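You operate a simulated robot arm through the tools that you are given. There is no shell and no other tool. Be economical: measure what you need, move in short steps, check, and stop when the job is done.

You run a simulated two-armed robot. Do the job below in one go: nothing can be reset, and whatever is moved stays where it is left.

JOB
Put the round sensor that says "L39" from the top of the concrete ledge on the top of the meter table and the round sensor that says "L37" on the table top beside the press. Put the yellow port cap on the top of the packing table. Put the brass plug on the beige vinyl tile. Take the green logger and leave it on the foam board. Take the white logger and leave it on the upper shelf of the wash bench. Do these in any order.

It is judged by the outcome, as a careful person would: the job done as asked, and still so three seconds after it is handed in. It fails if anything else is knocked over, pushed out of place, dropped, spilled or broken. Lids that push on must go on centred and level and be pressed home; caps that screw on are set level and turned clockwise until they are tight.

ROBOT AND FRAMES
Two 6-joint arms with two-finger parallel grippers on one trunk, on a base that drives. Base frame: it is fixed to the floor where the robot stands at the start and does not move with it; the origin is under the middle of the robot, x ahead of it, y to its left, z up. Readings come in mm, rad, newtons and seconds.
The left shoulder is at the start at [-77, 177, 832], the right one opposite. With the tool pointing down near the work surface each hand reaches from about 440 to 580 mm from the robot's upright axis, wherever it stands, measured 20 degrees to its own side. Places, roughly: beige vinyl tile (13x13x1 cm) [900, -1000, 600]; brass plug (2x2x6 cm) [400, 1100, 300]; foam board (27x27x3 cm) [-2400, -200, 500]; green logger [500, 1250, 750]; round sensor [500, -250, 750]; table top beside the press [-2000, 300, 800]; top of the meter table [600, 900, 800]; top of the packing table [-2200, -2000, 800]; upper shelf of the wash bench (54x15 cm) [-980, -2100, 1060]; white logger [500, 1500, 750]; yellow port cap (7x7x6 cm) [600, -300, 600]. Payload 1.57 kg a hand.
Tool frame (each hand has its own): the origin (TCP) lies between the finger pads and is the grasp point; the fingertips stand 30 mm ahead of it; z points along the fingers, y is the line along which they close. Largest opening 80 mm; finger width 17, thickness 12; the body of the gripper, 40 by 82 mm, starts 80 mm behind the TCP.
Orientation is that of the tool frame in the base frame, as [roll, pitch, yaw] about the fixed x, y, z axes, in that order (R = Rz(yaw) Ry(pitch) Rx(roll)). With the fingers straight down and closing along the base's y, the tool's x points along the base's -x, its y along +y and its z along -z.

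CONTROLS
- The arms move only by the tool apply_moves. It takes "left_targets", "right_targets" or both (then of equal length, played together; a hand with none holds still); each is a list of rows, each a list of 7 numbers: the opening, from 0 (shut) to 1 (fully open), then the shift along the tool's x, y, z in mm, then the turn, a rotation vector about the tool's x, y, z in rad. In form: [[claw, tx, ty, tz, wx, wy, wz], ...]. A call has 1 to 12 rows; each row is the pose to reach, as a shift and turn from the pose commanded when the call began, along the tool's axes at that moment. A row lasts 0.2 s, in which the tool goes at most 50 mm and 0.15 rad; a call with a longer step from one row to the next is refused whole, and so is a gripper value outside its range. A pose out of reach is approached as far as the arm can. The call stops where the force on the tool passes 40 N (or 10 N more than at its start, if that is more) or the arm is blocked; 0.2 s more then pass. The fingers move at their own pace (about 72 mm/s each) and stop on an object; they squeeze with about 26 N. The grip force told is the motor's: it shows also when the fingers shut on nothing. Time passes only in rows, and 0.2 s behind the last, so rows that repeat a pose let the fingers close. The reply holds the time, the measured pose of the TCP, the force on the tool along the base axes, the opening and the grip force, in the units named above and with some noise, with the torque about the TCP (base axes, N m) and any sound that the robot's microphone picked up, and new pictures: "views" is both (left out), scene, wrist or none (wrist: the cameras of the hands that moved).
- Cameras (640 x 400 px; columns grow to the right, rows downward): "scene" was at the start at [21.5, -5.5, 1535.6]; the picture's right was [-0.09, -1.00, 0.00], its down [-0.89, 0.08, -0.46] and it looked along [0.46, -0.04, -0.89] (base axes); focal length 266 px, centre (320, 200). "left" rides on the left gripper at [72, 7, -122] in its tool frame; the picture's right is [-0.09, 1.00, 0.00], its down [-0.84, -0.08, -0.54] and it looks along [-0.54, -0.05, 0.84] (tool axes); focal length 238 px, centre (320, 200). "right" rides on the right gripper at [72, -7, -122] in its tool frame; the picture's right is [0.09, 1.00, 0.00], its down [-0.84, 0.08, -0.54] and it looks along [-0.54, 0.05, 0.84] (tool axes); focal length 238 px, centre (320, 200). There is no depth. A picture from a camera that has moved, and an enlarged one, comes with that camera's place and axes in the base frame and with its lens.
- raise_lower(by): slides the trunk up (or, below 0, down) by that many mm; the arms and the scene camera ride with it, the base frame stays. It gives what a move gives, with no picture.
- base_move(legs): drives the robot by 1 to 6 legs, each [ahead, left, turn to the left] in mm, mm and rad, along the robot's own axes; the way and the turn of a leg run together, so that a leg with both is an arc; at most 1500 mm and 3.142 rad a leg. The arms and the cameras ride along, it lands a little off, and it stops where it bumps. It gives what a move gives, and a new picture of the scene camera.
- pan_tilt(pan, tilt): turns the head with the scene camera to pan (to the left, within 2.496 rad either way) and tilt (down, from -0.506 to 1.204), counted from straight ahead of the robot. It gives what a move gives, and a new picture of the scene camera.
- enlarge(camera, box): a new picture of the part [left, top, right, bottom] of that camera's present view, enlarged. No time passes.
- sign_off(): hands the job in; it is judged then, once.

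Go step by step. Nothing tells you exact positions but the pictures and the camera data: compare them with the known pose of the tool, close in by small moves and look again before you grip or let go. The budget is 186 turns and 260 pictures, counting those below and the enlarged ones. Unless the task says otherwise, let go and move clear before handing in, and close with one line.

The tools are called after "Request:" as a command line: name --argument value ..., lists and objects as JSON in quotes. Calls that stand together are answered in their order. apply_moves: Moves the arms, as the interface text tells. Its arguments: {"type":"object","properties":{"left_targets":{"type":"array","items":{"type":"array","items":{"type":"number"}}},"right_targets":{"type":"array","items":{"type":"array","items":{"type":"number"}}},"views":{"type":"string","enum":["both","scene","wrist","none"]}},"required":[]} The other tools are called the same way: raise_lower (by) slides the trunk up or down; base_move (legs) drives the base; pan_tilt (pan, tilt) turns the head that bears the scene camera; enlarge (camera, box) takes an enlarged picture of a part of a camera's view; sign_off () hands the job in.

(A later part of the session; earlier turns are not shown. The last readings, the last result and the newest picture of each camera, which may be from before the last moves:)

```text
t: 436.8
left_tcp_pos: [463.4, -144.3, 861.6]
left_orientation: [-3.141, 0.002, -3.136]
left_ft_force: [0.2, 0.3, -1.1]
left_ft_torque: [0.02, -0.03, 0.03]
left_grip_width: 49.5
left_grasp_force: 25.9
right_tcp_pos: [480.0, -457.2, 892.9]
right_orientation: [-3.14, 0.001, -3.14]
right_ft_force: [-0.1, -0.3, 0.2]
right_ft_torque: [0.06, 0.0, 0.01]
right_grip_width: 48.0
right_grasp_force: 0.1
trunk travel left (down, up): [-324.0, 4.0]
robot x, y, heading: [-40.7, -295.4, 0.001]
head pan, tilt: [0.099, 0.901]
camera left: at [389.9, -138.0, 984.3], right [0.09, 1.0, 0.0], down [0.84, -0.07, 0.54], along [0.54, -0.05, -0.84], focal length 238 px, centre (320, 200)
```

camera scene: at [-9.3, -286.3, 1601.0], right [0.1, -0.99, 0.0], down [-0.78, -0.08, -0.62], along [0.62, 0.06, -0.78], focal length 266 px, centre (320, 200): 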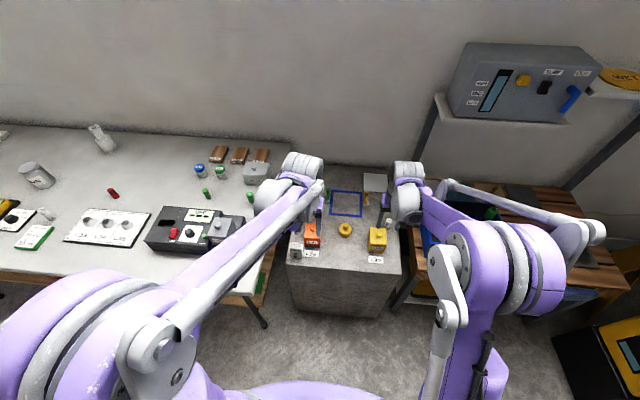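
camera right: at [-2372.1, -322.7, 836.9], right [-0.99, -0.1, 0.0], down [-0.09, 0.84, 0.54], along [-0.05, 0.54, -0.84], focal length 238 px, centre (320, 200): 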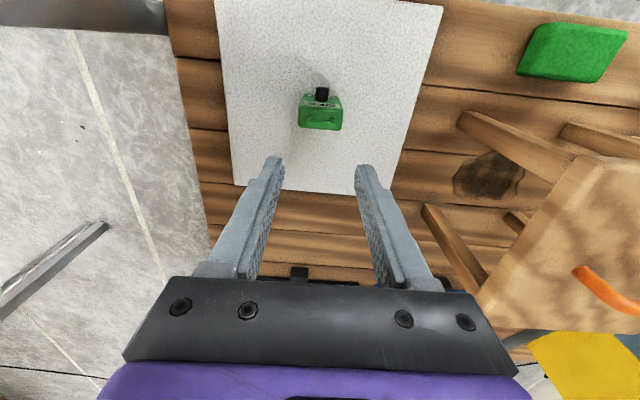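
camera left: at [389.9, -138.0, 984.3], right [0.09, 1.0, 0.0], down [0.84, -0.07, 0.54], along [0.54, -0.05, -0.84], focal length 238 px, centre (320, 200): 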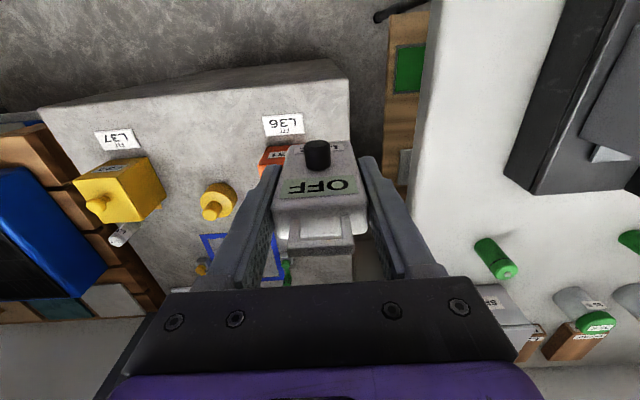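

White is held. I'll drive forward 120 mm and move the right hand over the yellow port cap.

Request:
base_move --legs '[[118, 0, 0]]'

Request:
apply_moves --right_targets '[[0.6, 0, 40, 0, 0, 0, 0], [0.6, 0, 80, 20, 0, 0, 0], [0.6, 0, 122, 40, 0, 0, 0]]' --views "wrist"

Request:
enlarge --camera "right" --box '[240, 60, 400, 160]'

```text
t: 438.0
left_tcp_pos: [579.0, -143.9, 859.1]
left_orientation: [3.141, -0.001, -3.136]
left_ft_force: [-0.2, 0.2, -0.9]
left_ft_torque: [0.02, -0.02, 0.07]
left_grip_width: 49.6
left_grasp_force: 26.2
right_tcp_pos: [596.6, -456.6, 892.6]
right_orientation: [-3.14, 0.0, -3.14]
right_ft_force: [-0.2, 0.6, -1.0]
right_ft_torque: [-0.01, -0.02, 0.0]
right_grip_width: 48.2
right_grasp_force: 0.1
trunk travel left (down, up): [-324.0, 4.0]
robot x, y, heading: [74.5, -292.7, 0.001]
head pan, tilt: [0.099, 0.901]
camera scene: at [107.0, -286.0, 1600.9], right [0.1, -0.99, 0.0], down [-0.78, -0.08, -0.62], along [0.62, 0.06, -0.78], focal length 266 px, centre (320, 200)
```

scene: 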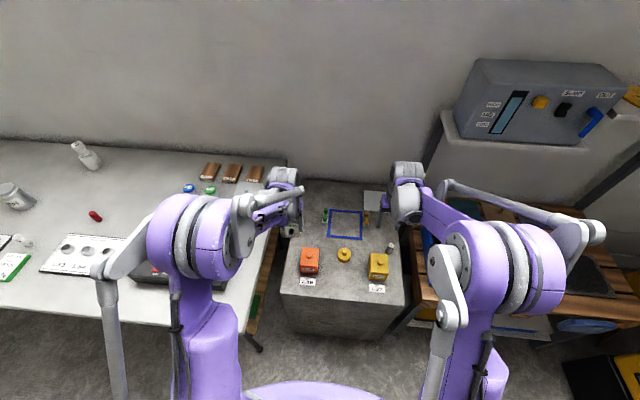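

```text
t: 438.8
left_tcp_pos: [579.7, -142.3, 860.0]
left_orientation: [3.141, 0.0, -3.137]
left_ft_force: [-0.1, 0.2, -1.1]
left_ft_torque: [-0.01, 0.03, -0.04]
left_grip_width: 49.3
left_grasp_force: 26.4
right_tcp_pos: [599.3, -333.4, 853.1]
right_orientation: [-3.139, 0.001, -3.139]
right_ft_force: [-0.1, 0.1, -0.5]
right_ft_torque: [-0.02, -0.03, 0.02]
right_grip_width: 48.0
right_grasp_force: 0.0
trunk travel left (down, up): [-324.0, 4.0]
robot x, y, heading: [74.4, -294.7, 0.002]
head pan, tilt: [0.099, 0.901]
camera right: at [528.4, -340.5, 975.0], right [-0.09, 1.0, 0.0], down [0.84, 0.08, 0.54], along [0.54, 0.05, -0.84], focal length 238 px, centre (320, 200)
```

right: 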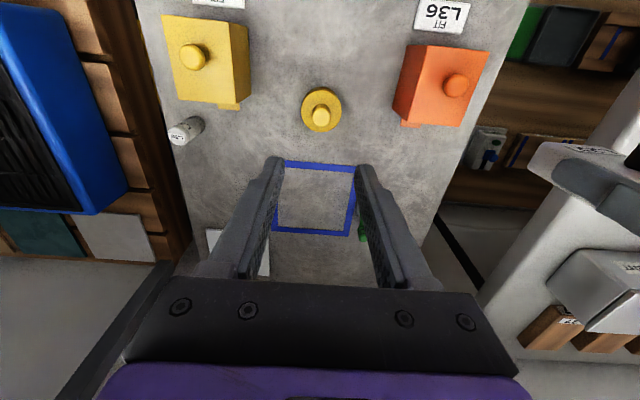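

```text
4.00 times, centred on (320, 110) of right
camera zoom: at [528.4, -340.5, 975.0], right [-0.09, 1.0, 0.0], down [0.84, 0.08, 0.54], along [0.54, 0.05, -0.84], focal length 953 px, centre (320, 560)
```

zoom: 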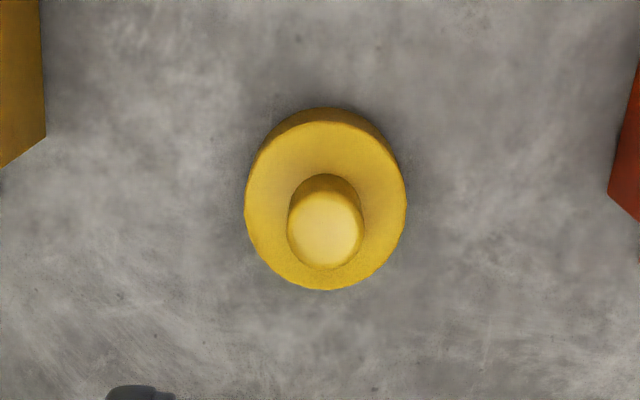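

The cap body is about 55 mm wide at [602, -332]. I'll descend around it with the fingers fully open.

Request:
apply_moves --right_targets '[[1, -3, 1, 45, 0, 0, 0], [1, -3, 1, 90, 0, 0, 0], [1, -3, 1, 130, 0, 0, 0], [1, -3, 1, 150, 0, 0, 0]]' --views "wrist"

```text
t: 439.8
left_tcp_pos: [580.1, -143.6, 859.9]
left_orientation: [-3.141, 0.001, -3.138]
left_ft_force: [-0.4, -0.1, 0.1]
left_ft_torque: [0.01, 0.0, 0.0]
left_grip_width: 49.6
left_grasp_force: 25.9
right_tcp_pos: [599.9, -333.8, 702.3]
right_orientation: [-3.139, 0.003, -3.14]
right_ft_force: [0.6, 0.0, 0.3]
right_ft_torque: [0.03, 0.02, 0.0]
right_grip_width: 79.8
right_grasp_force: 0.0
trunk travel left (down, up): [-324.0, 4.0]
robot x, y, heading: [73.1, -295.2, 0.001]
head pan, tilt: [0.099, 0.901]
camera right: at [529.0, -340.9, 823.3], right [-0.09, 1.0, 0.0], down [0.84, 0.08, 0.54], along [0.54, 0.05, -0.84], focal length 238 px, centre (320, 200)
```

right: 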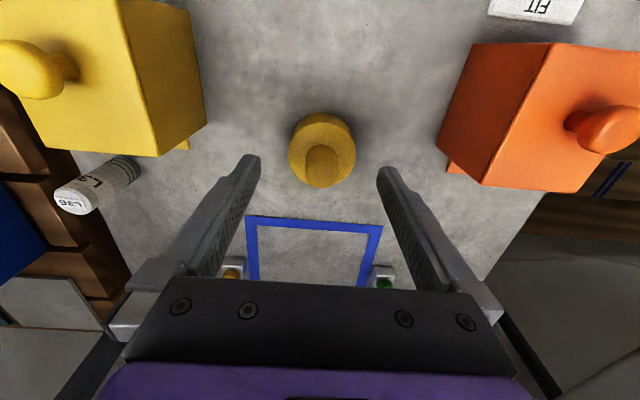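

Request:
apply_moves --right_targets '[[1, -2, 1, 30, 0, 0, 0], [1, -2, 1, 54, 0, 0, 0], [0.6, -2, 1, 54, 0, 0, 0], [0.4, -2, 1, 54, 0, 0, 0], [0.4, -2, 1, 54, 0, 0, 0], [0.4, -2, 1, 30, 0, 0, 0], [0.4, -2, 1, -20, 0, 0, 0], [0.4, -2, 1, -70, 0, 0, 0], [0.4, -2, 1, -120, 0, 0, 0], [0.4, -2, 1, -160, 0, 0, 0]]' --views "wrist"

```text
t: 442.0
left_tcp_pos: [578.8, -142.2, 860.3]
left_orientation: [-3.141, 0.0, -3.136]
left_ft_force: [-0.4, -0.4, -1.2]
left_ft_torque: [-0.01, 0.0, 0.01]
left_grip_width: 49.5
left_grasp_force: 26.2
right_tcp_pos: [602.9, -332.2, 863.7]
right_orientation: [-3.141, 0.004, -3.139]
right_ft_force: [0.2, 0.2, 0.0]
right_ft_torque: [-0.04, 0.02, -0.03]
right_grip_width: 60.0
right_grasp_force: 26.1
trunk travel left (down, up): [-324.0, 4.0]
robot x, y, heading: [79.5, -293.7, -0.001]
head pan, tilt: [0.099, 0.901]
camera right: at [532.0, -338.1, 985.5], right [-0.09, 1.0, 0.0], down [0.84, 0.08, 0.54], along [0.54, 0.05, -0.84], focal length 238 px, centre (320, 200)
```

right: 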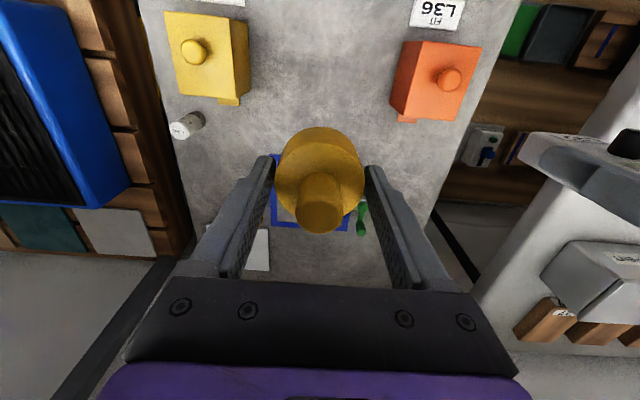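

The cap is held. I'll head to the wash bench, facing the -y wall.

Request:
base_move --legs '[[-520, 0, 0], [0, 0, -1.571], [0, -500, 0], [350, 0, 0]]'

Request:
pan_tilt --pan 0.0 --tilt 0.5

```text
t: 452.7
left_tcp_pos: [-749.6, -804.4, 860.0]
left_orientation: [-3.141, 0.0, 1.58]
left_ft_force: [-0.4, -0.4, -1.5]
left_ft_torque: [-0.02, -0.03, -0.01]
left_grip_width: 49.6
left_grasp_force: 26.1
right_tcp_pos: [-936.6, -828.8, 862.8]
right_orientation: [3.141, 0.002, 1.579]
right_ft_force: [0.0, 0.7, -0.2]
right_ft_torque: [0.01, -0.03, 0.02]
right_grip_width: 59.7
right_grasp_force: 26.0
trunk travel left (down, up): [-324.0, 4.0]
robot x, y, heading: [-901.7, -303.5, -1.565]
head pan, tilt: [0.099, 0.901]
stopped in leg 3: the robot was blocked; the commanded pose is now the measured one
camera scene: at [-896.3, -333.5, 1601.2], right [-0.99, -0.11, 0.0], down [-0.08, 0.78, -0.62], along [0.07, -0.62, -0.78], focal length 266 px, centre (320, 200)
```

scene: 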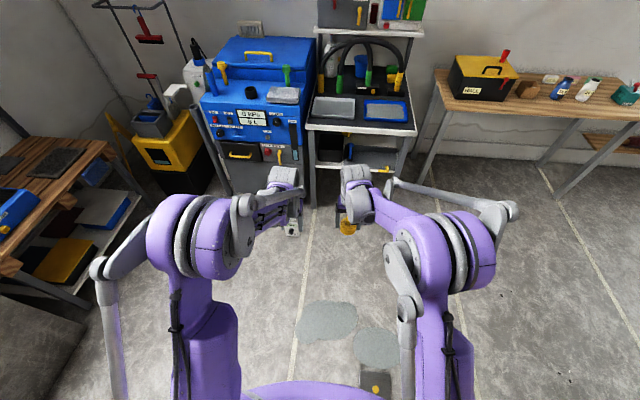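

```text
t: 453.6
left_tcp_pos: [-747.3, -804.3, 858.7]
left_orientation: [-3.141, 0.001, 1.583]
left_ft_force: [0.1, 0.3, -0.2]
left_ft_torque: [0.04, -0.02, -0.01]
left_grip_width: 49.6
left_grasp_force: 25.7
right_tcp_pos: [-933.6, -829.0, 864.2]
right_orientation: [-3.139, 0.002, 1.58]
right_ft_force: [0.0, 0.0, -0.2]
right_ft_torque: [0.0, 0.03, 0.0]
right_grip_width: 59.8
right_grasp_force: 26.0
trunk travel left (down, up): [-324.0, 4.0]
robot x, y, heading: [-902.7, -305.1, -1.567]
head pan, tilt: [0.0, 0.499]
camera scene: at [-900.8, -349.5, 1635.0], right [-1.0, -0.01, 0.0], down [0.0, 0.48, -0.88], along [0.01, -0.88, -0.48], focal length 266 px, centre (320, 200)
```

scene: 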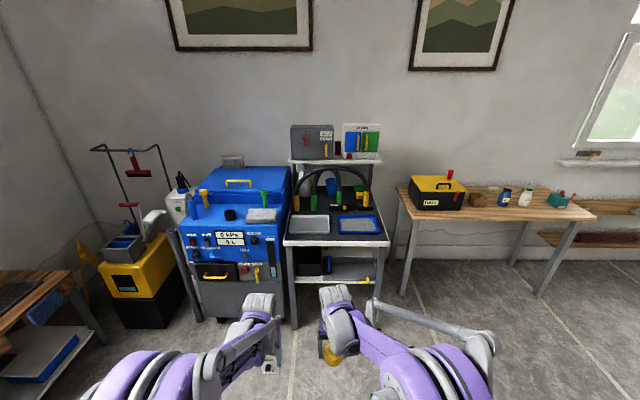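

The base bumped a small floor plate while sliding. I'll step away from it, and zoom in on the wash bench shelf.

Request:
enlarge --camera "scene" --box '[265, 105, 415, 255]'

Request:
base_move --legs '[[0, 60, 0], [500, 0, 0]]'

```text
2.67 times, centred on (340, 180) of scene
camera zoom: at [-900.8, -349.5, 1635.0], right [-1.0, -0.01, 0.0], down [0.0, 0.48, -0.88], along [0.01, -0.88, -0.48], focal length 709 px, centre (267, 253)
```

zoom: 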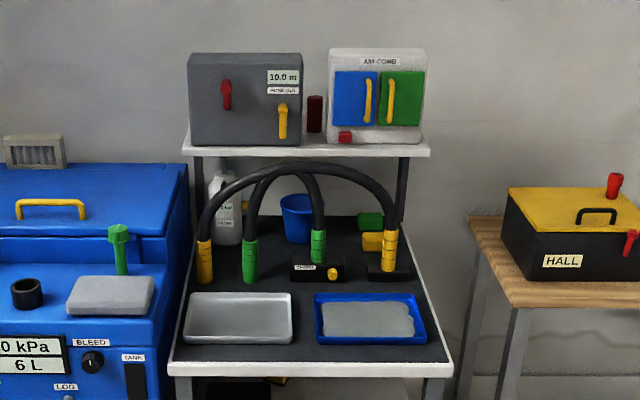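

```text
t: 457.3
left_tcp_pos: [-684.5, -1300.2, 860.0]
left_orientation: [-3.141, -0.001, 1.58]
left_ft_force: [0.3, -0.6, -1.1]
left_ft_torque: [0.0, 0.01, -0.02]
left_grip_width: 49.6
left_grasp_force: 26.0
right_tcp_pos: [-872.4, -1324.0, 863.4]
right_orientation: [-3.14, 0.002, 1.578]
right_ft_force: [-0.5, 0.2, 0.1]
right_ft_torque: [0.0, 0.01, 0.01]
right_grip_width: 59.7
right_grasp_force: 26.1
trunk travel left (down, up): [-324.0, 4.0]
robot x, y, heading: [-837.4, -795.6, -1.564]
head pan, tilt: [0.0, 0.499]
camera scene: at [-836.4, -845.5, 1635.0], right [-1.0, -0.01, 0.0], down [0.0, 0.48, -0.88], along [0.01, -0.88, -0.48], focal length 266 px, centre (320, 200)
```

scene: 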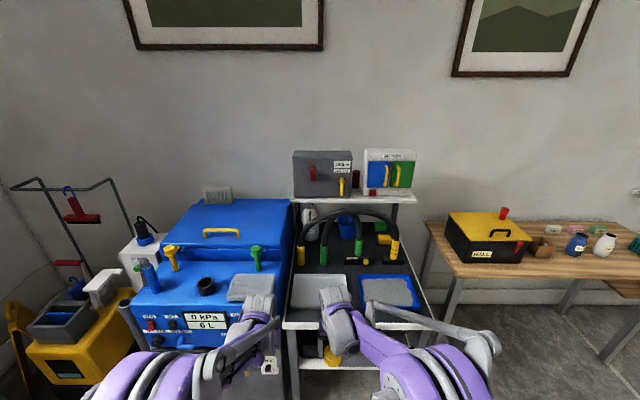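

The upper shelf is at z≈1045 with its front edge at y≈-1912, and only a roughly 70 mm free strip in front of the boxes. To reach it I need to hold the white logger with a forward-tilted hand. I'll go to the packing table first to place the cap, and re-grip the logger there.

Request:
base_move --legs '[[0, -1150, 0]]'

Request:
pan_tilt --pan 0.0 --tilt 0.6

```text
t: 467.6
left_tcp_pos: [-1819.3, -1311.3, 858.9]
left_orientation: [3.141, -0.002, 1.59]
left_ft_force: [-1.0, 0.2, -0.9]
left_ft_torque: [-0.03, 0.01, -0.02]
left_grip_width: 49.5
left_grasp_force: 26.3
right_tcp_pos: [-2005.4, -1337.1, 863.0]
right_orientation: [-3.141, 0.002, 1.587]
right_ft_force: [-0.4, 0.1, -1.3]
right_ft_torque: [-0.03, -0.01, 0.06]
right_grip_width: 59.8
right_grasp_force: 26.1
trunk travel left (down, up): [-324.0, 4.0]
robot x, y, heading: [-1977.8, -806.7, -1.556]
head pan, tilt: [0.0, 0.499]
camera scene: at [-1975.9, -857.9, 1635.1], right [-1.0, -0.02, 0.0], down [-0.01, 0.48, -0.88], along [0.01, -0.88, -0.48], focal length 266 px, centre (320, 200)
```

scene: 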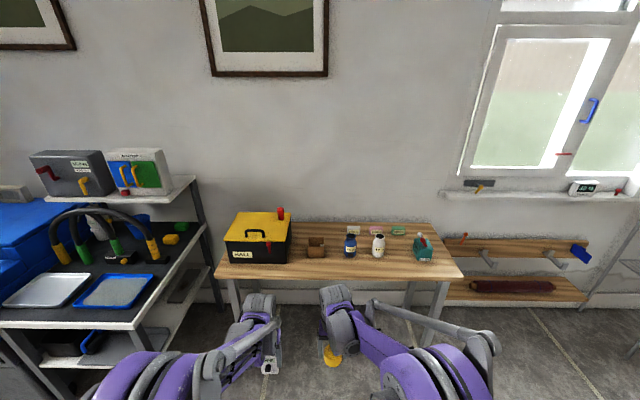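

```text
t: 468.2
left_tcp_pos: [-1819.7, -1310.9, 860.7]
left_orientation: [3.141, -0.002, 1.589]
left_ft_force: [-0.2, 0.0, -1.6]
left_ft_torque: [-0.03, -0.04, 0.03]
left_grip_width: 49.6
left_grasp_force: 26.3
right_tcp_pos: [-2005.9, -1337.8, 864.8]
right_orientation: [-3.139, 0.002, 1.585]
right_ft_force: [0.8, -0.4, -0.2]
right_ft_torque: [0.02, 0.0, -0.01]
right_grip_width: 59.7
right_grasp_force: 25.9
trunk travel left (down, up): [-324.0, 4.0]
robot x, y, heading: [-1977.3, -808.9, -1.558]
head pan, tilt: [0.0, 0.6]
camera scene: at [-1975.9, -855.3, 1626.0], right [-1.0, -0.02, 0.0], down [-0.01, 0.56, -0.83], along [0.01, -0.83, -0.56], focal length 266 px, centre (320, 200)
```

scene: 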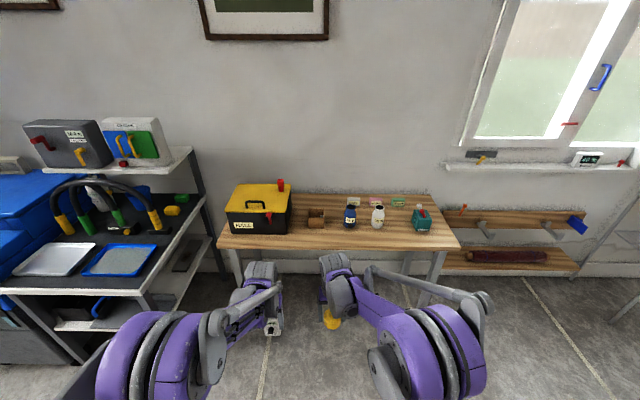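

The packing table has a free front strip (y -1714 to about -1840). I'll lift the left hand a bit and drive forward to bring both items over the strip.

Request:
apply_moves --left_targets '[[0.3, 0, -20, -20, 0, 0, 0], [0.3, 0, -45, -50, 0, 0, 0]]' --right_targets '[[0.4, 0, 0, -10, 0, 0, 0], [0.4, 0, 0, -20, 0, 0, 0]]' --views "none"

Request:
base_move --legs '[[435, 0, -0.013]]'

Request:
enlarge --camera "right" --box '[0, 0, 640, 400]'

Request:
enlarge --camera "left" --box '[0, 0, 640, 400]'

```text
t: 468.9
left_tcp_pos: [-1866.0, -1311.0, 908.9]
left_orientation: [-3.141, 0.001, 1.591]
left_ft_force: [-0.1, -0.7, -0.8]
left_ft_torque: [0.01, 0.01, -0.01]
left_grip_width: 49.4
left_grasp_force: 26.1
right_tcp_pos: [-2007.3, -1336.9, 884.5]
right_orientation: [-3.139, 0.003, 1.587]
right_ft_force: [0.6, 0.1, -0.5]
right_ft_torque: [-0.02, 0.0, -0.04]
right_grip_width: 59.7
right_grasp_force: 25.9
trunk travel left (down, up): [-324.0, 4.0]
robot x, y, heading: [-1974.1, -809.8, -1.557]
head pan, tilt: [0.0, 0.6]
```

```text
t: 471.5
left_tcp_pos: [-1870.8, -1754.4, 908.5]
left_orientation: [-3.141, 0.0, 1.571]
left_ft_force: [-0.2, -1.0, -0.9]
left_ft_torque: [0.06, 0.03, -0.01]
left_grip_width: 49.5
left_grasp_force: 25.9
right_tcp_pos: [-2013.0, -1776.8, 883.5]
right_orientation: [-3.139, -0.001, 1.567]
right_ft_force: [0.3, -0.9, -0.3]
right_ft_torque: [-0.01, 0.02, 0.0]
right_grip_width: 59.3
right_grasp_force: 26.1
trunk travel left (down, up): [-324.0, 4.0]
robot x, y, heading: [-1973.9, -1250.1, -1.574]
head pan, tilt: [0.0, 0.6]
camera scene: at [-1974.1, -1296.2, 1625.9], right [-1.0, 0.0, 0.0], down [0.0, 0.56, -0.83], along [0.0, -0.83, -0.56], focal length 266 px, centre (320, 200)
```

scene: 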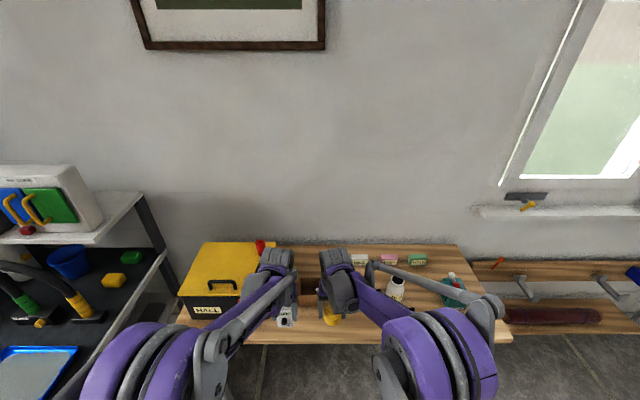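

```text
1.00 times, centred on (320, 200) of right (not enlarged: the box is as wide or as high as the picture)
camera zoom: at [-2018.8, -1706.2, 1005.0], right [1.0, 0.09, 0.0], down [0.08, -0.84, 0.54], along [0.05, -0.54, -0.84], focal length 238 px, centre (320, 200)
```

zoom: 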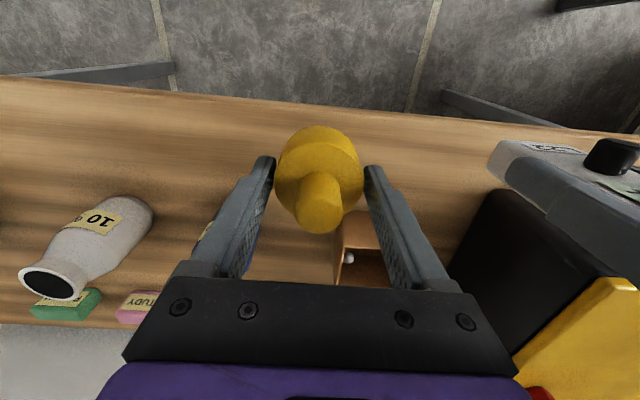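

```text
1.00 times, centred on (320, 200) of left (not enlarged: the box is as wide or as high as the picture)
camera zoom: at [-1864.3, -1682.3, 1031.8], right [1.0, -0.09, 0.0], down [-0.08, -0.84, 0.54], along [-0.05, -0.54, -0.84], focal length 238 px, centre (320, 200)
```

zoom: 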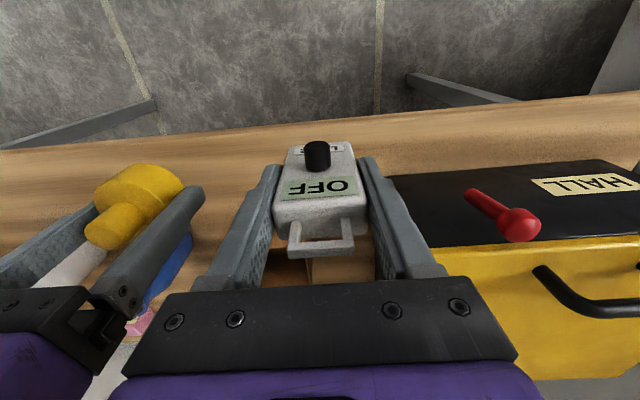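

The table edge is at y≈-1758 and z≈740, so I need to be about 60 mm further in. I'll drive forward and lower both items.

Request:
base_move --legs '[[58, 0, 0]]'

Request:
apply_moves --left_targets '[[0.3, 0, 0, 35, 0, 0, 0], [0.3, 0, 0, 70, 0, 0, 0], [0.3, 0, 0, 85, 0, 0, 0]]' --right_targets '[[0.4, 0, -8, 35, 0, 0, 0], [0.4, 0, -15, 70, 0, 0, 0], [0.4, 0, -15, 92, 0, 0, 0]]' --views "wrist"

```text
t: 472.5
left_tcp_pos: [-1870.4, -1809.3, 908.8]
left_orientation: [3.141, -0.001, 1.57]
left_ft_force: [1.1, 0.1, -1.6]
left_ft_torque: [-0.01, -0.01, 0.03]
left_grip_width: 49.5
left_grasp_force: 25.9
right_tcp_pos: [-2013.7, -1833.6, 882.7]
right_orientation: [-3.14, 0.003, 1.567]
right_ft_force: [0.0, 0.5, -0.8]
right_ft_torque: [-0.01, 0.0, -0.01]
right_grip_width: 59.7
right_grasp_force: 26.0
trunk travel left (down, up): [-324.0, 4.0]
robot x, y, heading: [-1976.6, -1309.1, -1.574]
head pan, tilt: [0.0, 0.6]
camera scene: at [-1974.3, -1351.8, 1625.6], right [-1.0, 0.0, 0.0], down [0.0, 0.56, -0.83], along [0.0, -0.83, -0.56], focal length 266 px, centre (320, 200)
```

scene: 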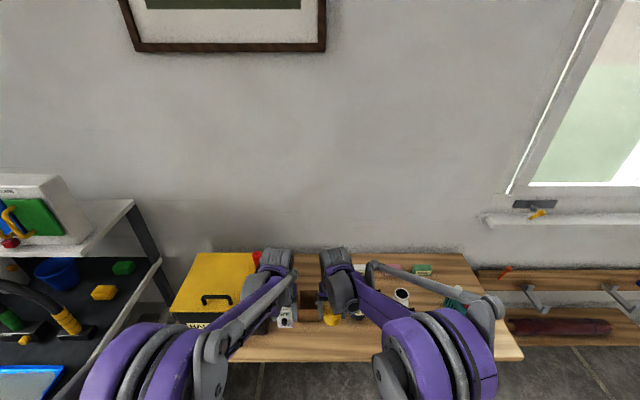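

```text
t: 473.3
left_tcp_pos: [-1869.8, -1812.7, 824.0]
left_orientation: [-3.14, -0.001, 1.572]
left_ft_force: [0.4, 0.5, 0.0]
left_ft_torque: [0.01, -0.02, 0.02]
left_grip_width: 49.5
left_grasp_force: 26.3
right_tcp_pos: [-2029.1, -1834.1, 789.8]
right_orientation: [-3.14, -0.001, 1.568]
right_ft_force: [-0.7, 0.4, -0.7]
right_ft_torque: [-0.02, 0.0, 0.01]
right_grip_width: 59.3
right_grasp_force: 25.8
trunk travel left (down, up): [-324.0, 4.0]
robot x, y, heading: [-1975.3, -1306.3, -1.571]
head pan, tilt: [0.0, 0.6]
camera right: at [-2034.6, -1763.6, 912.5], right [1.0, 0.09, 0.0], down [0.08, -0.84, 0.54], along [0.05, -0.54, -0.84], focal length 238 px, centre (320, 200)
camera left: at [-1864.2, -1739.6, 947.3], right [1.0, -0.09, 0.0], down [-0.08, -0.84, 0.54], along [-0.05, -0.54, -0.84], focal length 238 px, centre (320, 200)
```

right: 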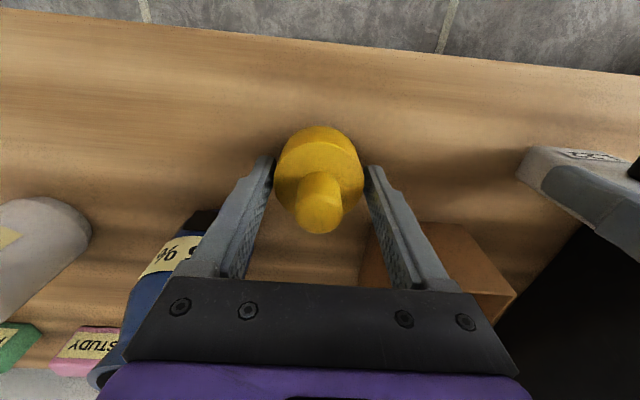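
left: 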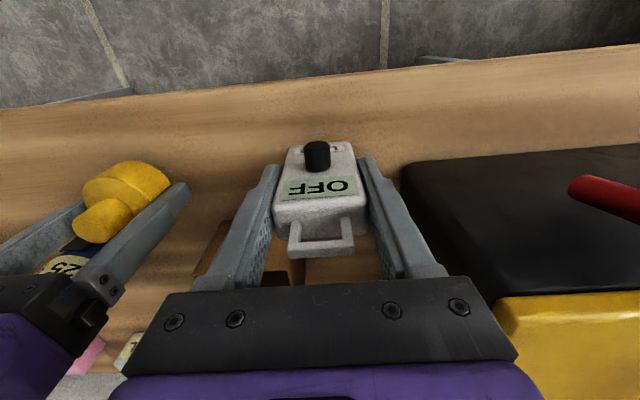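

Request:
apply_moves --right_targets '[[0.4, 0, 0, 6, 0, 0, 0], [0.4, 0, 0, 9, 0, 0, 0], [0.4, 0, 0, 12, 0, 0, 0], [0.4, 0, 0, 15, 0, 0, 0], [0.4, 0, 0, 18, 0, 0, 0], [0.4, 0, 0, 21, 0, 0, 0], [0.4, 0, 0, 24, 0, 0, 0]]' --views "none"

Request:
apply_moves --left_targets '[[0.3, 0, 0, 6, 0, 0, 0], [0.3, 0, 0, 9, 0, 0, 0], [0.3, 0, 0, 12, 0, 0, 0], [0.3, 0, 0, 15, 0, 0, 0], [0.3, 0, 0, 18, 0, 0, 0], [0.3, 0, 0, 21, 0, 0, 0], [0.3, 0, 0, 24, 0, 0, 0]]' --views "none"

```text
t: 474.4
left_tcp_pos: [-1869.9, -1809.2, 826.6]
left_orientation: [3.14, 0.004, 1.572]
left_ft_force: [0.9, 0.3, -0.7]
left_ft_torque: [0.03, 0.0, -0.04]
left_grip_width: 49.8
left_grasp_force: 25.8
right_tcp_pos: [-2028.7, -1834.1, 780.5]
right_orientation: [-3.142, 0.004, 1.568]
right_ft_force: [-1.1, -0.7, 33.8]
right_ft_torque: [0.28, -0.29, 0.11]
right_grip_width: 59.3
right_grasp_force: 25.7
trunk travel left (down, up): [-324.0, 4.0]
robot x, y, heading: [-1973.1, -1307.0, -1.571]
head pan, tilt: [0.0, 0.6]
stopped in row 5 (right hand): the force on the tool passed its limit at 46 N (the readings are from after the stop); the commanded pose is now the measured one
```

```text
t: 474.9
left_tcp_pos: [-1871.7, -1810.3, 819.9]
left_orientation: [3.14, 0.001, 1.57]
left_ft_force: [-0.5, -0.9, -1.4]
left_ft_torque: [0.03, 0.01, 0.02]
left_grip_width: 49.3
left_grasp_force: 25.6
right_tcp_pos: [-2029.5, -1833.3, 779.9]
right_orientation: [3.141, 0.004, 1.569]
right_ft_force: [-1.7, -3.0, 31.2]
right_ft_torque: [0.2, -0.15, 0.11]
right_grip_width: 59.6
right_grasp_force: 25.5
trunk travel left (down, up): [-324.0, 4.0]
robot x, y, heading: [-1973.0, -1309.1, -1.577]
head pan, tilt: [0.0, 0.6]
stopped in row 2 (right hand): the force on the tool passed its limit at 45 N (the readings are from after the stop); the commanded pose is now the measured one
```

The cap is on the table. I'll release it and rise, then lower the white logger.

Request:
apply_moves --right_targets '[[0.75, 0, 0, -2, 0, 0, 0], [1, 0, 0, -2, 0, 0, 0], [1, 0, 0, -2, 0, 0, 0], [1, 0, 0, -40, 0, 0, 0], [1, 0, 0, -85, 0, 0, 0], [1, 0, 0, -130, 0, 0, 0], [0.8, 30, 0, -170, 0, 0, 0]]' --views "wrist"

Request:
apply_moves --left_targets '[[0.3, 0, 0, 4, 0, 0, 0], [0.3, 0, 0, 7, 0, 0, 0], [0.3, 0, 0, 10, 0, 0, 0], [0.3, 0, 0, 13, 0, 0, 0], [0.3, 0, 0, 16, 0, 0, 0], [0.3, 0, 0, 19, 0, 0, 0]]' --views "none"

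```text
t: 476.5
left_tcp_pos: [-1871.7, -1809.4, 819.9]
left_orientation: [-3.141, 0.001, 1.572]
left_ft_force: [0.6, 1.0, 0.1]
left_ft_torque: [0.0, -0.02, 0.0]
left_grip_width: 49.7
left_grasp_force: 25.8
right_tcp_pos: [-2030.0, -1801.6, 948.7]
right_orientation: [-3.142, 0.004, 1.57]
right_ft_force: [0.2, -0.3, 0.5]
right_ft_torque: [-0.03, -0.01, 0.0]
right_grip_width: 63.6
right_grasp_force: 0.0
trunk travel left (down, up): [-324.0, 4.0]
robot x, y, heading: [-1977.0, -1309.0, -1.575]
head pan, tilt: [0.0, 0.6]
camera right: at [-2035.2, -1730.2, 1069.2], right [1.0, 0.09, 0.0], down [0.08, -0.84, 0.54], along [0.05, -0.54, -0.84], focal length 238 px, centre (320, 200)
```

right: 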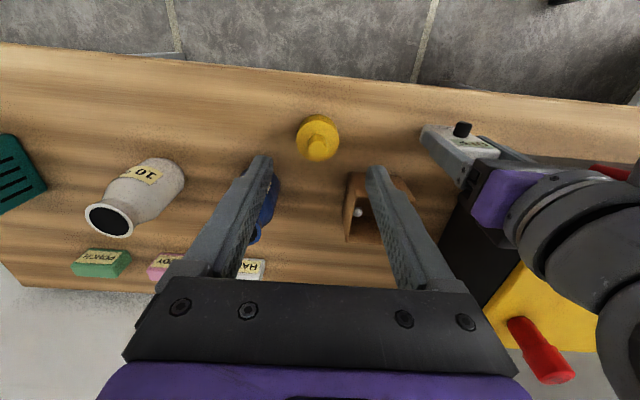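

```text
t: 477.9
left_tcp_pos: [-1870.6, -1810.2, 801.6]
left_orientation: [3.14, 0.004, 1.57]
left_ft_force: [-1.3, 0.0, 29.6]
left_ft_torque: [-0.02, -0.1, -0.03]
left_grip_width: 49.4
left_grasp_force: 26.0
right_tcp_pos: [-2030.0, -1802.4, 947.8]
right_orientation: [-3.141, 0.004, 1.568]
right_ft_force: [-0.3, -0.5, 0.2]
right_ft_torque: [0.0, 0.03, -0.02]
right_grip_width: 64.1
right_grasp_force: 0.0
trunk travel left (down, up): [-324.0, 4.0]
robot x, y, heading: [-1972.9, -1305.5, -1.575]
head pan, tilt: [0.0, 0.6]
```

The cap is placed. Now I'll release the white logger, rise clear, and bring the hand back tilted forward to re-grip it from the front.

Request:
apply_moves --left_targets '[[0.8, 0, 0, -2, 0, 0, 0], [1, 0, 0, -2, 0, 0, 0], [1, 0, 0, -2, 0, 0, 0], [1, 0, 0, -40, 0, 0, 0], [1, 0, 0, -80, 0, 0, 0], [1, 0, 0, -115, 0, 0, 0], [1, 45, 0, -115, 0, 0, 0], [1, 92, 0, -115, 0, 0, 0]]' --views "none"

Request:
apply_moves --left_targets '[[1, 0, 0, 5, 0, -0.145, 0], [1, 0, 0, 10, 0, -0.29, 0], [1, -2, 0, 18, 0, -0.435, 0], [1, -4, 0, 26, 0, -0.58, 0], [1, -6, 0, 34, 0, -0.725, 0], [1, -8, 0, 42, 0, -0.87, 0], [1, -8, 0, 49, 0, -1.0, 0]]' --views "wrist"

```text
t: 479.7
left_tcp_pos: [-1872.0, -1718.5, 914.1]
left_orientation: [3.142, 0.004, 1.569]
left_ft_force: [0.5, 0.1, 0.7]
left_ft_torque: [-0.01, -0.04, 0.01]
left_grip_width: 80.1
left_grasp_force: 0.2
right_tcp_pos: [-2029.5, -1803.2, 946.4]
right_orientation: [3.141, 0.001, 1.567]
right_ft_force: [0.2, -0.1, 0.2]
right_ft_torque: [-0.02, -0.02, -0.01]
right_grip_width: 63.9
right_grasp_force: 0.0
trunk travel left (down, up): [-324.0, 4.0]
robot x, y, heading: [-1971.3, -1308.4, -1.573]
head pan, tilt: [0.0, 0.6]
```

```text
t: 481.3
left_tcp_pos: [-1877.1, -1753.5, 919.1]
left_orientation: [-3.141, 1.001, 1.571]
left_ft_force: [-0.2, 0.2, -0.2]
left_ft_torque: [-0.01, -0.01, 0.02]
left_grip_width: 79.9
left_grasp_force: 0.1
left hand out of reach, approached as far as the arm can: row 6, 7
right_tcp_pos: [-2029.8, -1804.4, 947.5]
right_orientation: [-3.14, 0.001, 1.567]
right_ft_force: [0.1, 0.3, 0.1]
right_ft_torque: [0.0, -0.02, 0.0]
right_grip_width: 63.8
right_grasp_force: 0.0
trunk travel left (down, up): [-324.0, 4.0]
robot x, y, heading: [-1970.6, -1309.6, -1.571]
head pan, tilt: [0.0, 0.6]
camera left: at [-1871.7, -1611.3, 925.4], right [1.0, -0.05, 0.08], down [-0.08, 0.01, 1.0], along [-0.05, -1.0, 0.0], focal length 238 px, centre (320, 200)
```

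left: 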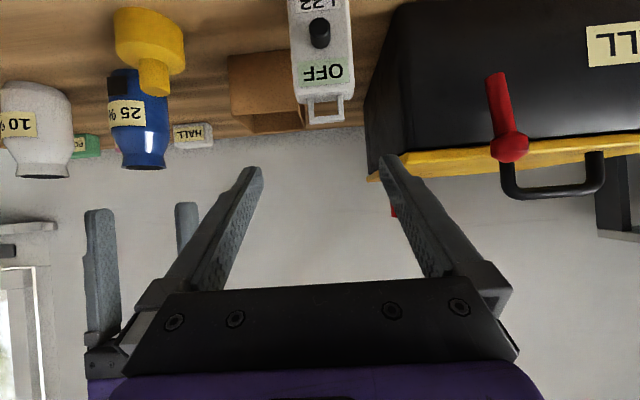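

Too close for this tilt. I'll back the base by 150 mm and re-approach.

Request:
base_move --legs '[[-150, 0, 0]]'

Request:
apply_moves --left_targets '[[1, 0, 0, 20, 0, 0, 0], [1, 0, 0, 20, 0, 0, 0]]' --views "none"

```text
t: 482.6
left_tcp_pos: [-1878.0, -1607.1, 918.2]
left_orientation: [3.14, 0.999, 1.571]
left_ft_force: [0.2, 0.2, 0.1]
left_ft_torque: [-0.02, 0.0, 0.0]
left_grip_width: 80.2
left_grasp_force: 0.0
right_tcp_pos: [-2029.4, -1657.4, 948.6]
right_orientation: [-3.141, 0.001, 1.566]
right_ft_force: [0.1, -0.2, -1.3]
right_ft_torque: [0.02, -0.01, 0.0]
right_grip_width: 64.0
right_grasp_force: 0.0
trunk travel left (down, up): [-324.0, 4.0]
robot x, y, heading: [-1975.6, -1163.7, -1.578]
head pan, tilt: [0.0, 0.6]
camera scene: at [-1973.9, -1206.8, 1626.3], right [-1.0, 0.0, 0.0], down [0.0, 0.57, -0.82], along [0.0, -0.82, -0.57], focal length 266 px, centre (320, 200)
```

scene: 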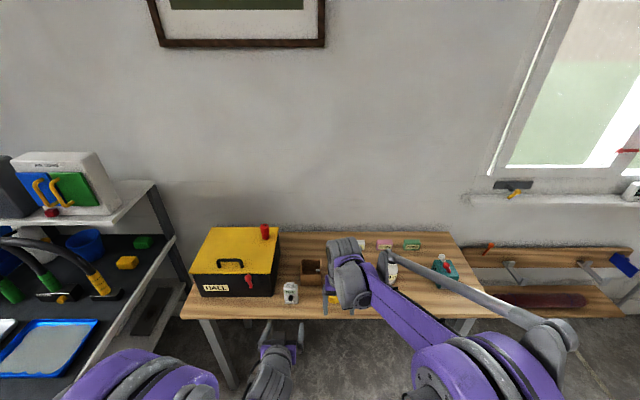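

```text
t: 483.2
left_tcp_pos: [-1877.1, -1623.6, 910.3]
left_orientation: [3.141, 0.998, 1.57]
left_ft_force: [0.1, -0.6, 0.8]
left_ft_torque: [0.05, 0.01, -0.01]
left_grip_width: 79.9
left_grasp_force: 0.1
right_tcp_pos: [-2028.7, -1655.4, 947.9]
right_orientation: [3.141, 0.003, 1.567]
right_ft_force: [-0.5, 0.3, 0.5]
right_ft_torque: [-0.02, -0.01, 0.05]
right_grip_width: 64.0
right_grasp_force: 0.0
trunk travel left (down, up): [-324.0, 4.0]
robot x, y, heading: [-1974.2, -1162.3, -1.568]
head pan, tilt: [0.0, 0.6]
```

Request:
apply_moves --left_targets '[[1, -3, 2, 33, 0, 0, 0], [1, -6, 4, 66, 0, 0, 0], [1, -10, 5, 98, 0, 0, 0]]' --views "wrist"

```text
t: 484.0
left_tcp_pos: [-1871.8, -1712.1, 861.2]
left_orientation: [3.139, 0.998, 1.572]
left_ft_force: [0.1, -0.8, 0.0]
left_ft_torque: [-0.02, 0.01, 0.01]
left_grip_width: 80.1
left_grasp_force: 0.2
right_tcp_pos: [-2028.9, -1656.4, 946.3]
right_orientation: [3.141, 0.001, 1.565]
right_ft_force: [0.7, -0.8, 0.0]
right_ft_torque: [-0.03, -0.02, -0.01]
right_grip_width: 64.0
right_grasp_force: 0.1
trunk travel left (down, up): [-324.0, 4.0]
robot x, y, heading: [-1975.1, -1158.8, -1.578]
head pan, tilt: [0.0, 0.6]
camera left: at [-1866.3, -1570.0, 868.8], right [1.0, -0.05, 0.08], down [-0.08, 0.0, 1.0], along [-0.05, -1.0, 0.0], focal length 238 px, centre (320, 200)
```

left: 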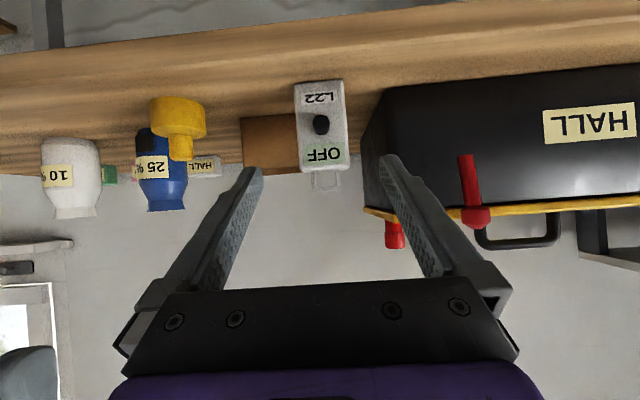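

Aligned with the white logger. I'll advance along the tool axis until the body is between the pads.

Request:
apply_moves --left_targets '[[1, 0, 0, 35, 0, 0, 0], [1, 0, 0, 70, 0, 0, 0], [1, 0, 0, 100, 0, 0, 0], [1, 0, 0, 116, 0, 0, 0]]' --views "wrist"

```text
t: 485.0
left_tcp_pos: [-1872.6, -1807.7, 799.6]
left_orientation: [3.14, 1.0, 1.569]
left_ft_force: [0.4, 0.2, -0.6]
left_ft_torque: [-0.03, -0.03, 0.01]
left_grip_width: 80.1
left_grasp_force: 0.1
right_tcp_pos: [-2028.5, -1656.1, 946.9]
right_orientation: [3.141, 0.001, 1.566]
right_ft_force: [0.1, 0.5, 0.8]
right_ft_torque: [0.0, -0.02, 0.03]
right_grip_width: 64.1
right_grasp_force: 0.0
trunk travel left (down, up): [-324.0, 4.0]
robot x, y, heading: [-1973.0, -1160.4, -1.572]
head pan, tilt: [0.0, 0.6]
camera left: at [-1866.2, -1666.6, 806.7], right [1.0, -0.05, 0.08], down [-0.08, 0.0, 1.0], along [-0.05, -1.0, 0.0], focal length 238 px, centre (320, 200)
```

left: 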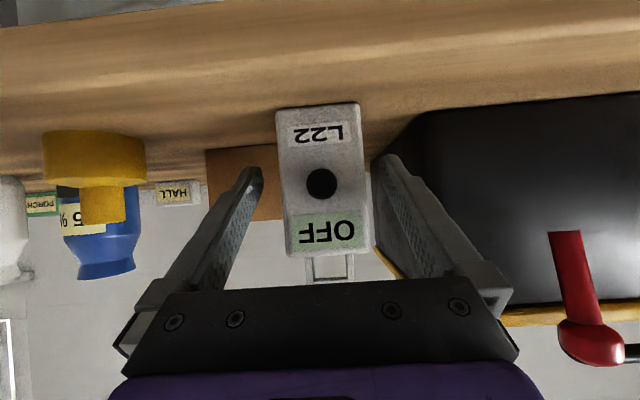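

Request:
apply_moves --left_targets '[[1, -7, 0, 11, 0, 0, 0], [0.7, -7, 0, 11, 0, 0, 0], [0.4, -7, 0, 11, 0, 0, 0], [0.3, -7, 0, 11, 0, 0, 0], [0.3, -7, 0, 11, 0, 0, 0], [0.3, -15.5, 0, 5.6, 0, 0, 0], [0.3, -32, 0, -5, 0, 0, 0]]' --views "wrist"

```text
t: 486.6
left_tcp_pos: [-1873.2, -1820.9, 830.0]
left_orientation: [-3.141, 1.0, 1.57]
left_ft_force: [-0.7, -0.5, -0.9]
left_ft_torque: [-0.01, 0.03, -0.01]
left_grip_width: 49.5
left_grasp_force: 25.5
right_tcp_pos: [-2029.4, -1657.0, 947.2]
right_orientation: [3.141, 0.001, 1.567]
right_ft_force: [-0.4, 0.5, 0.4]
right_ft_torque: [0.0, 0.01, 0.01]
right_grip_width: 64.0
right_grasp_force: 0.0
trunk travel left (down, up): [-324.0, 4.0]
robot x, y, heading: [-1975.4, -1160.7, -1.578]
head pan, tilt: [0.0, 0.6]
camera left: at [-1865.3, -1679.6, 836.8], right [1.0, -0.05, 0.08], down [-0.08, 0.0, 1.0], along [-0.05, -1.0, 0.0], focal length 238 px, centre (320, 200)
```

left: 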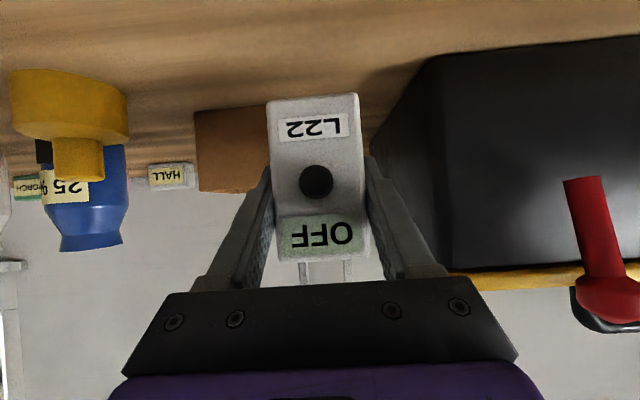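

White is gripped upright with the tilted hand. I'll lift it, back away and raise the hand to shelf height.

Request:
apply_moves --left_targets '[[0.3, -25, 0, -16, 0, 0, 0], [0.3, -50, 0, -32, 0, 0, 0]]' --views "none"

Request:
base_move --legs '[[-350, 0, 0]]'

Request:
apply_moves --left_targets '[[0.3, -34, 0, -22, 0, 0, 0], [0.3, -68, 0, -44, 0, 0, 0], [0.3, -102, 0, -66, 0, 0, 0], [0.3, -136, 0, -88, 0, 0, 0], [0.3, -170, 0, -110, 0, 0, 0], [0.3, -204, 0, -132, 0, 0, 0], [0.3, -230, 0, -148, 0, 0, 0]]' --views "wrist"

```text
t: 487.2
left_tcp_pos: [-1871.1, -1822.1, 890.6]
left_orientation: [3.139, 1.0, 1.572]
left_ft_force: [0.5, 0.3, -0.8]
left_ft_torque: [0.01, 0.01, 0.0]
left_grip_width: 49.5
left_grasp_force: 25.7
right_tcp_pos: [-2029.0, -1655.9, 947.3]
right_orientation: [3.141, 0.002, 1.567]
right_ft_force: [-0.1, 0.4, 0.6]
right_ft_torque: [0.01, 0.04, 0.0]
right_grip_width: 63.8
right_grasp_force: 0.1
trunk travel left (down, up): [-324.0, 4.0]
robot x, y, heading: [-1976.3, -1159.7, -1.579]
head pan, tilt: [0.0, 0.6]
```

```text
t: 489.5
left_tcp_pos: [-1867.1, -1475.6, 889.1]
left_orientation: [3.14, 1.0, 1.578]
left_ft_force: [0.4, 0.4, 0.0]
left_ft_torque: [-0.03, 0.04, 0.0]
left_grip_width: 49.5
left_grasp_force: 25.9
right_tcp_pos: [-2025.5, -1309.4, 947.7]
right_orientation: [-3.141, 0.001, 1.573]
right_ft_force: [-0.4, 0.6, -0.7]
right_ft_torque: [0.02, 0.01, 0.02]
right_grip_width: 64.0
right_grasp_force: 0.0
trunk travel left (down, up): [-324.0, 4.0]
robot x, y, heading: [-1975.3, -813.0, -1.567]
head pan, tilt: [0.0, 0.6]
camera scene: at [-1973.5, -858.5, 1626.2], right [-1.0, 0.0, 0.0], down [0.0, 0.57, -0.82], along [0.0, -0.82, -0.57], focal length 266 px, centre (320, 200)
```

scene: 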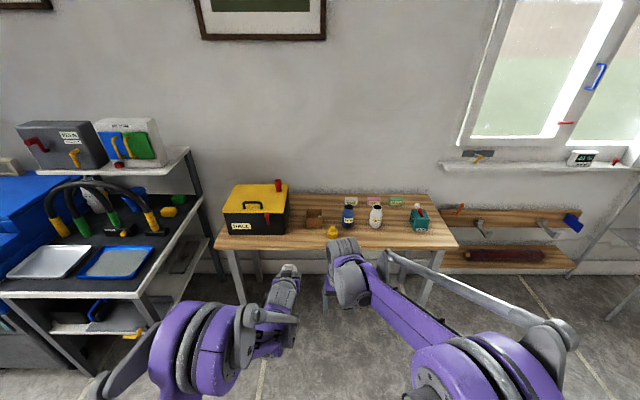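

```text
t: 491.1
left_tcp_pos: [-1867.7, -1474.0, 1166.1]
left_orientation: [-3.141, 1.002, 1.577]
left_ft_force: [-0.1, -1.0, -1.4]
left_ft_torque: [-0.01, -0.02, 0.0]
left_grip_width: 49.5
left_grasp_force: 26.3
right_tcp_pos: [-2024.9, -1308.8, 946.0]
right_orientation: [-3.141, 0.002, 1.575]
right_ft_force: [0.8, 0.8, -0.1]
right_ft_torque: [0.01, 0.01, -0.03]
right_grip_width: 64.1
right_grasp_force: 0.0
trunk travel left (down, up): [-324.0, 4.0]
robot x, y, heading: [-1970.9, -812.7, -1.567]
head pan, tilt: [0.0, 0.6]
camera left: at [-1863.6, -1332.7, 1173.3], right [1.0, -0.04, 0.08], down [-0.08, 0.0, 1.0], along [-0.04, -1.0, 0.0], focal length 238 px, centre (320, 200)
```

left: 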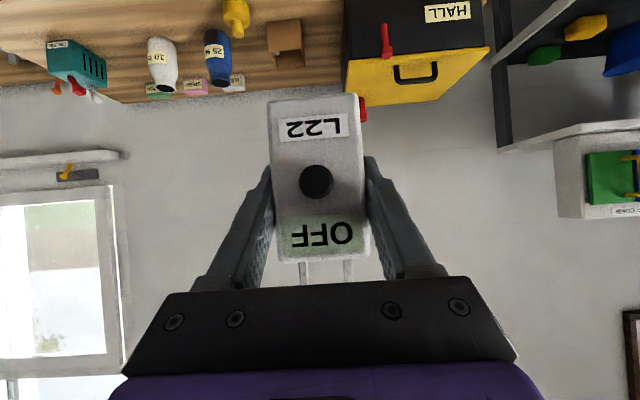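

The logger is at shelf height (base about z=1108). I'll tuck the right hand in and up, slide over to the wash bench and approach part way.

Request:
apply_moves --right_targets '[[0.6, 30, -30, -40, 0, 0, 0], [0.6, 60, -60, -80, 0, 0, 0], [0.6, 90, -90, -115, 0, 0, 0], [0.6, 110, -110, -150, 0, 0, 0]]' --views "none"

Request:
base_move --legs '[[0, 859, 0], [250, 0, 0]]'

Request:
enlarge --camera "left" --box '[0, 0, 640, 400]'

```text
refused: row 1 steps farther than a row can; nothing moved
```

```text
t: 500.3
left_tcp_pos: [-1010.0, -1711.5, 1165.4]
left_orientation: [3.14, 1.0, 1.587]
left_ft_force: [0.6, -0.1, -0.1]
left_ft_torque: [0.02, -0.01, 0.0]
left_grip_width: 49.6
left_grasp_force: 26.3
right_tcp_pos: [-1168.4, -1545.6, 945.5]
right_orientation: [3.141, 0.001, 1.585]
right_ft_force: [-0.1, 0.4, 0.0]
right_ft_torque: [-0.03, 0.04, -0.03]
right_grip_width: 63.9
right_grasp_force: 0.0
trunk travel left (down, up): [-324.0, 4.0]
robot x, y, heading: [-1118.7, -1046.9, -1.557]
head pan, tilt: [0.0, 0.6]
camera scene: at [-1120.7, -1095.1, 1625.8], right [-1.0, -0.01, 0.0], down [-0.01, 0.56, -0.83], along [0.01, -0.83, -0.56], focal length 266 px, centre (320, 200)
```

scene: 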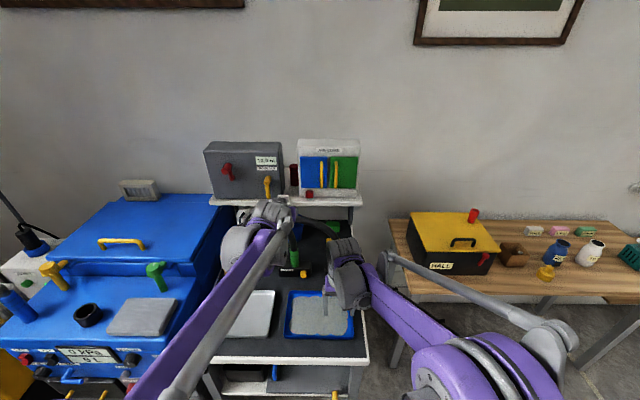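

```text
1.00 times, centred on (320, 200) of left (not enlarged: the box is as wide or as high as the picture)
camera zoom: at [-1006.2, -1568.7, 1172.5], right [1.0, -0.03, 0.08], down [-0.08, 0.0, 1.0], along [-0.03, -1.0, 0.0], focal length 238 px, centre (320, 200)
```

zoom: 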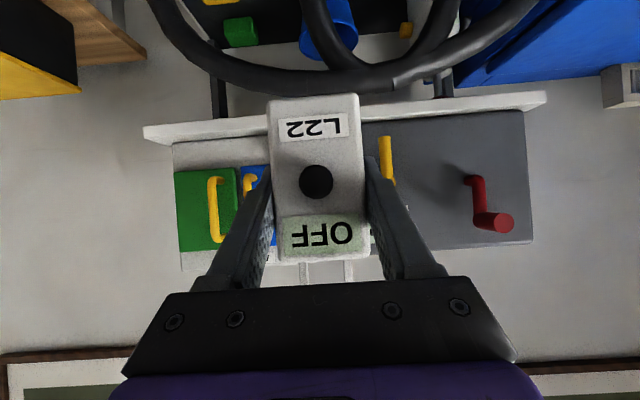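

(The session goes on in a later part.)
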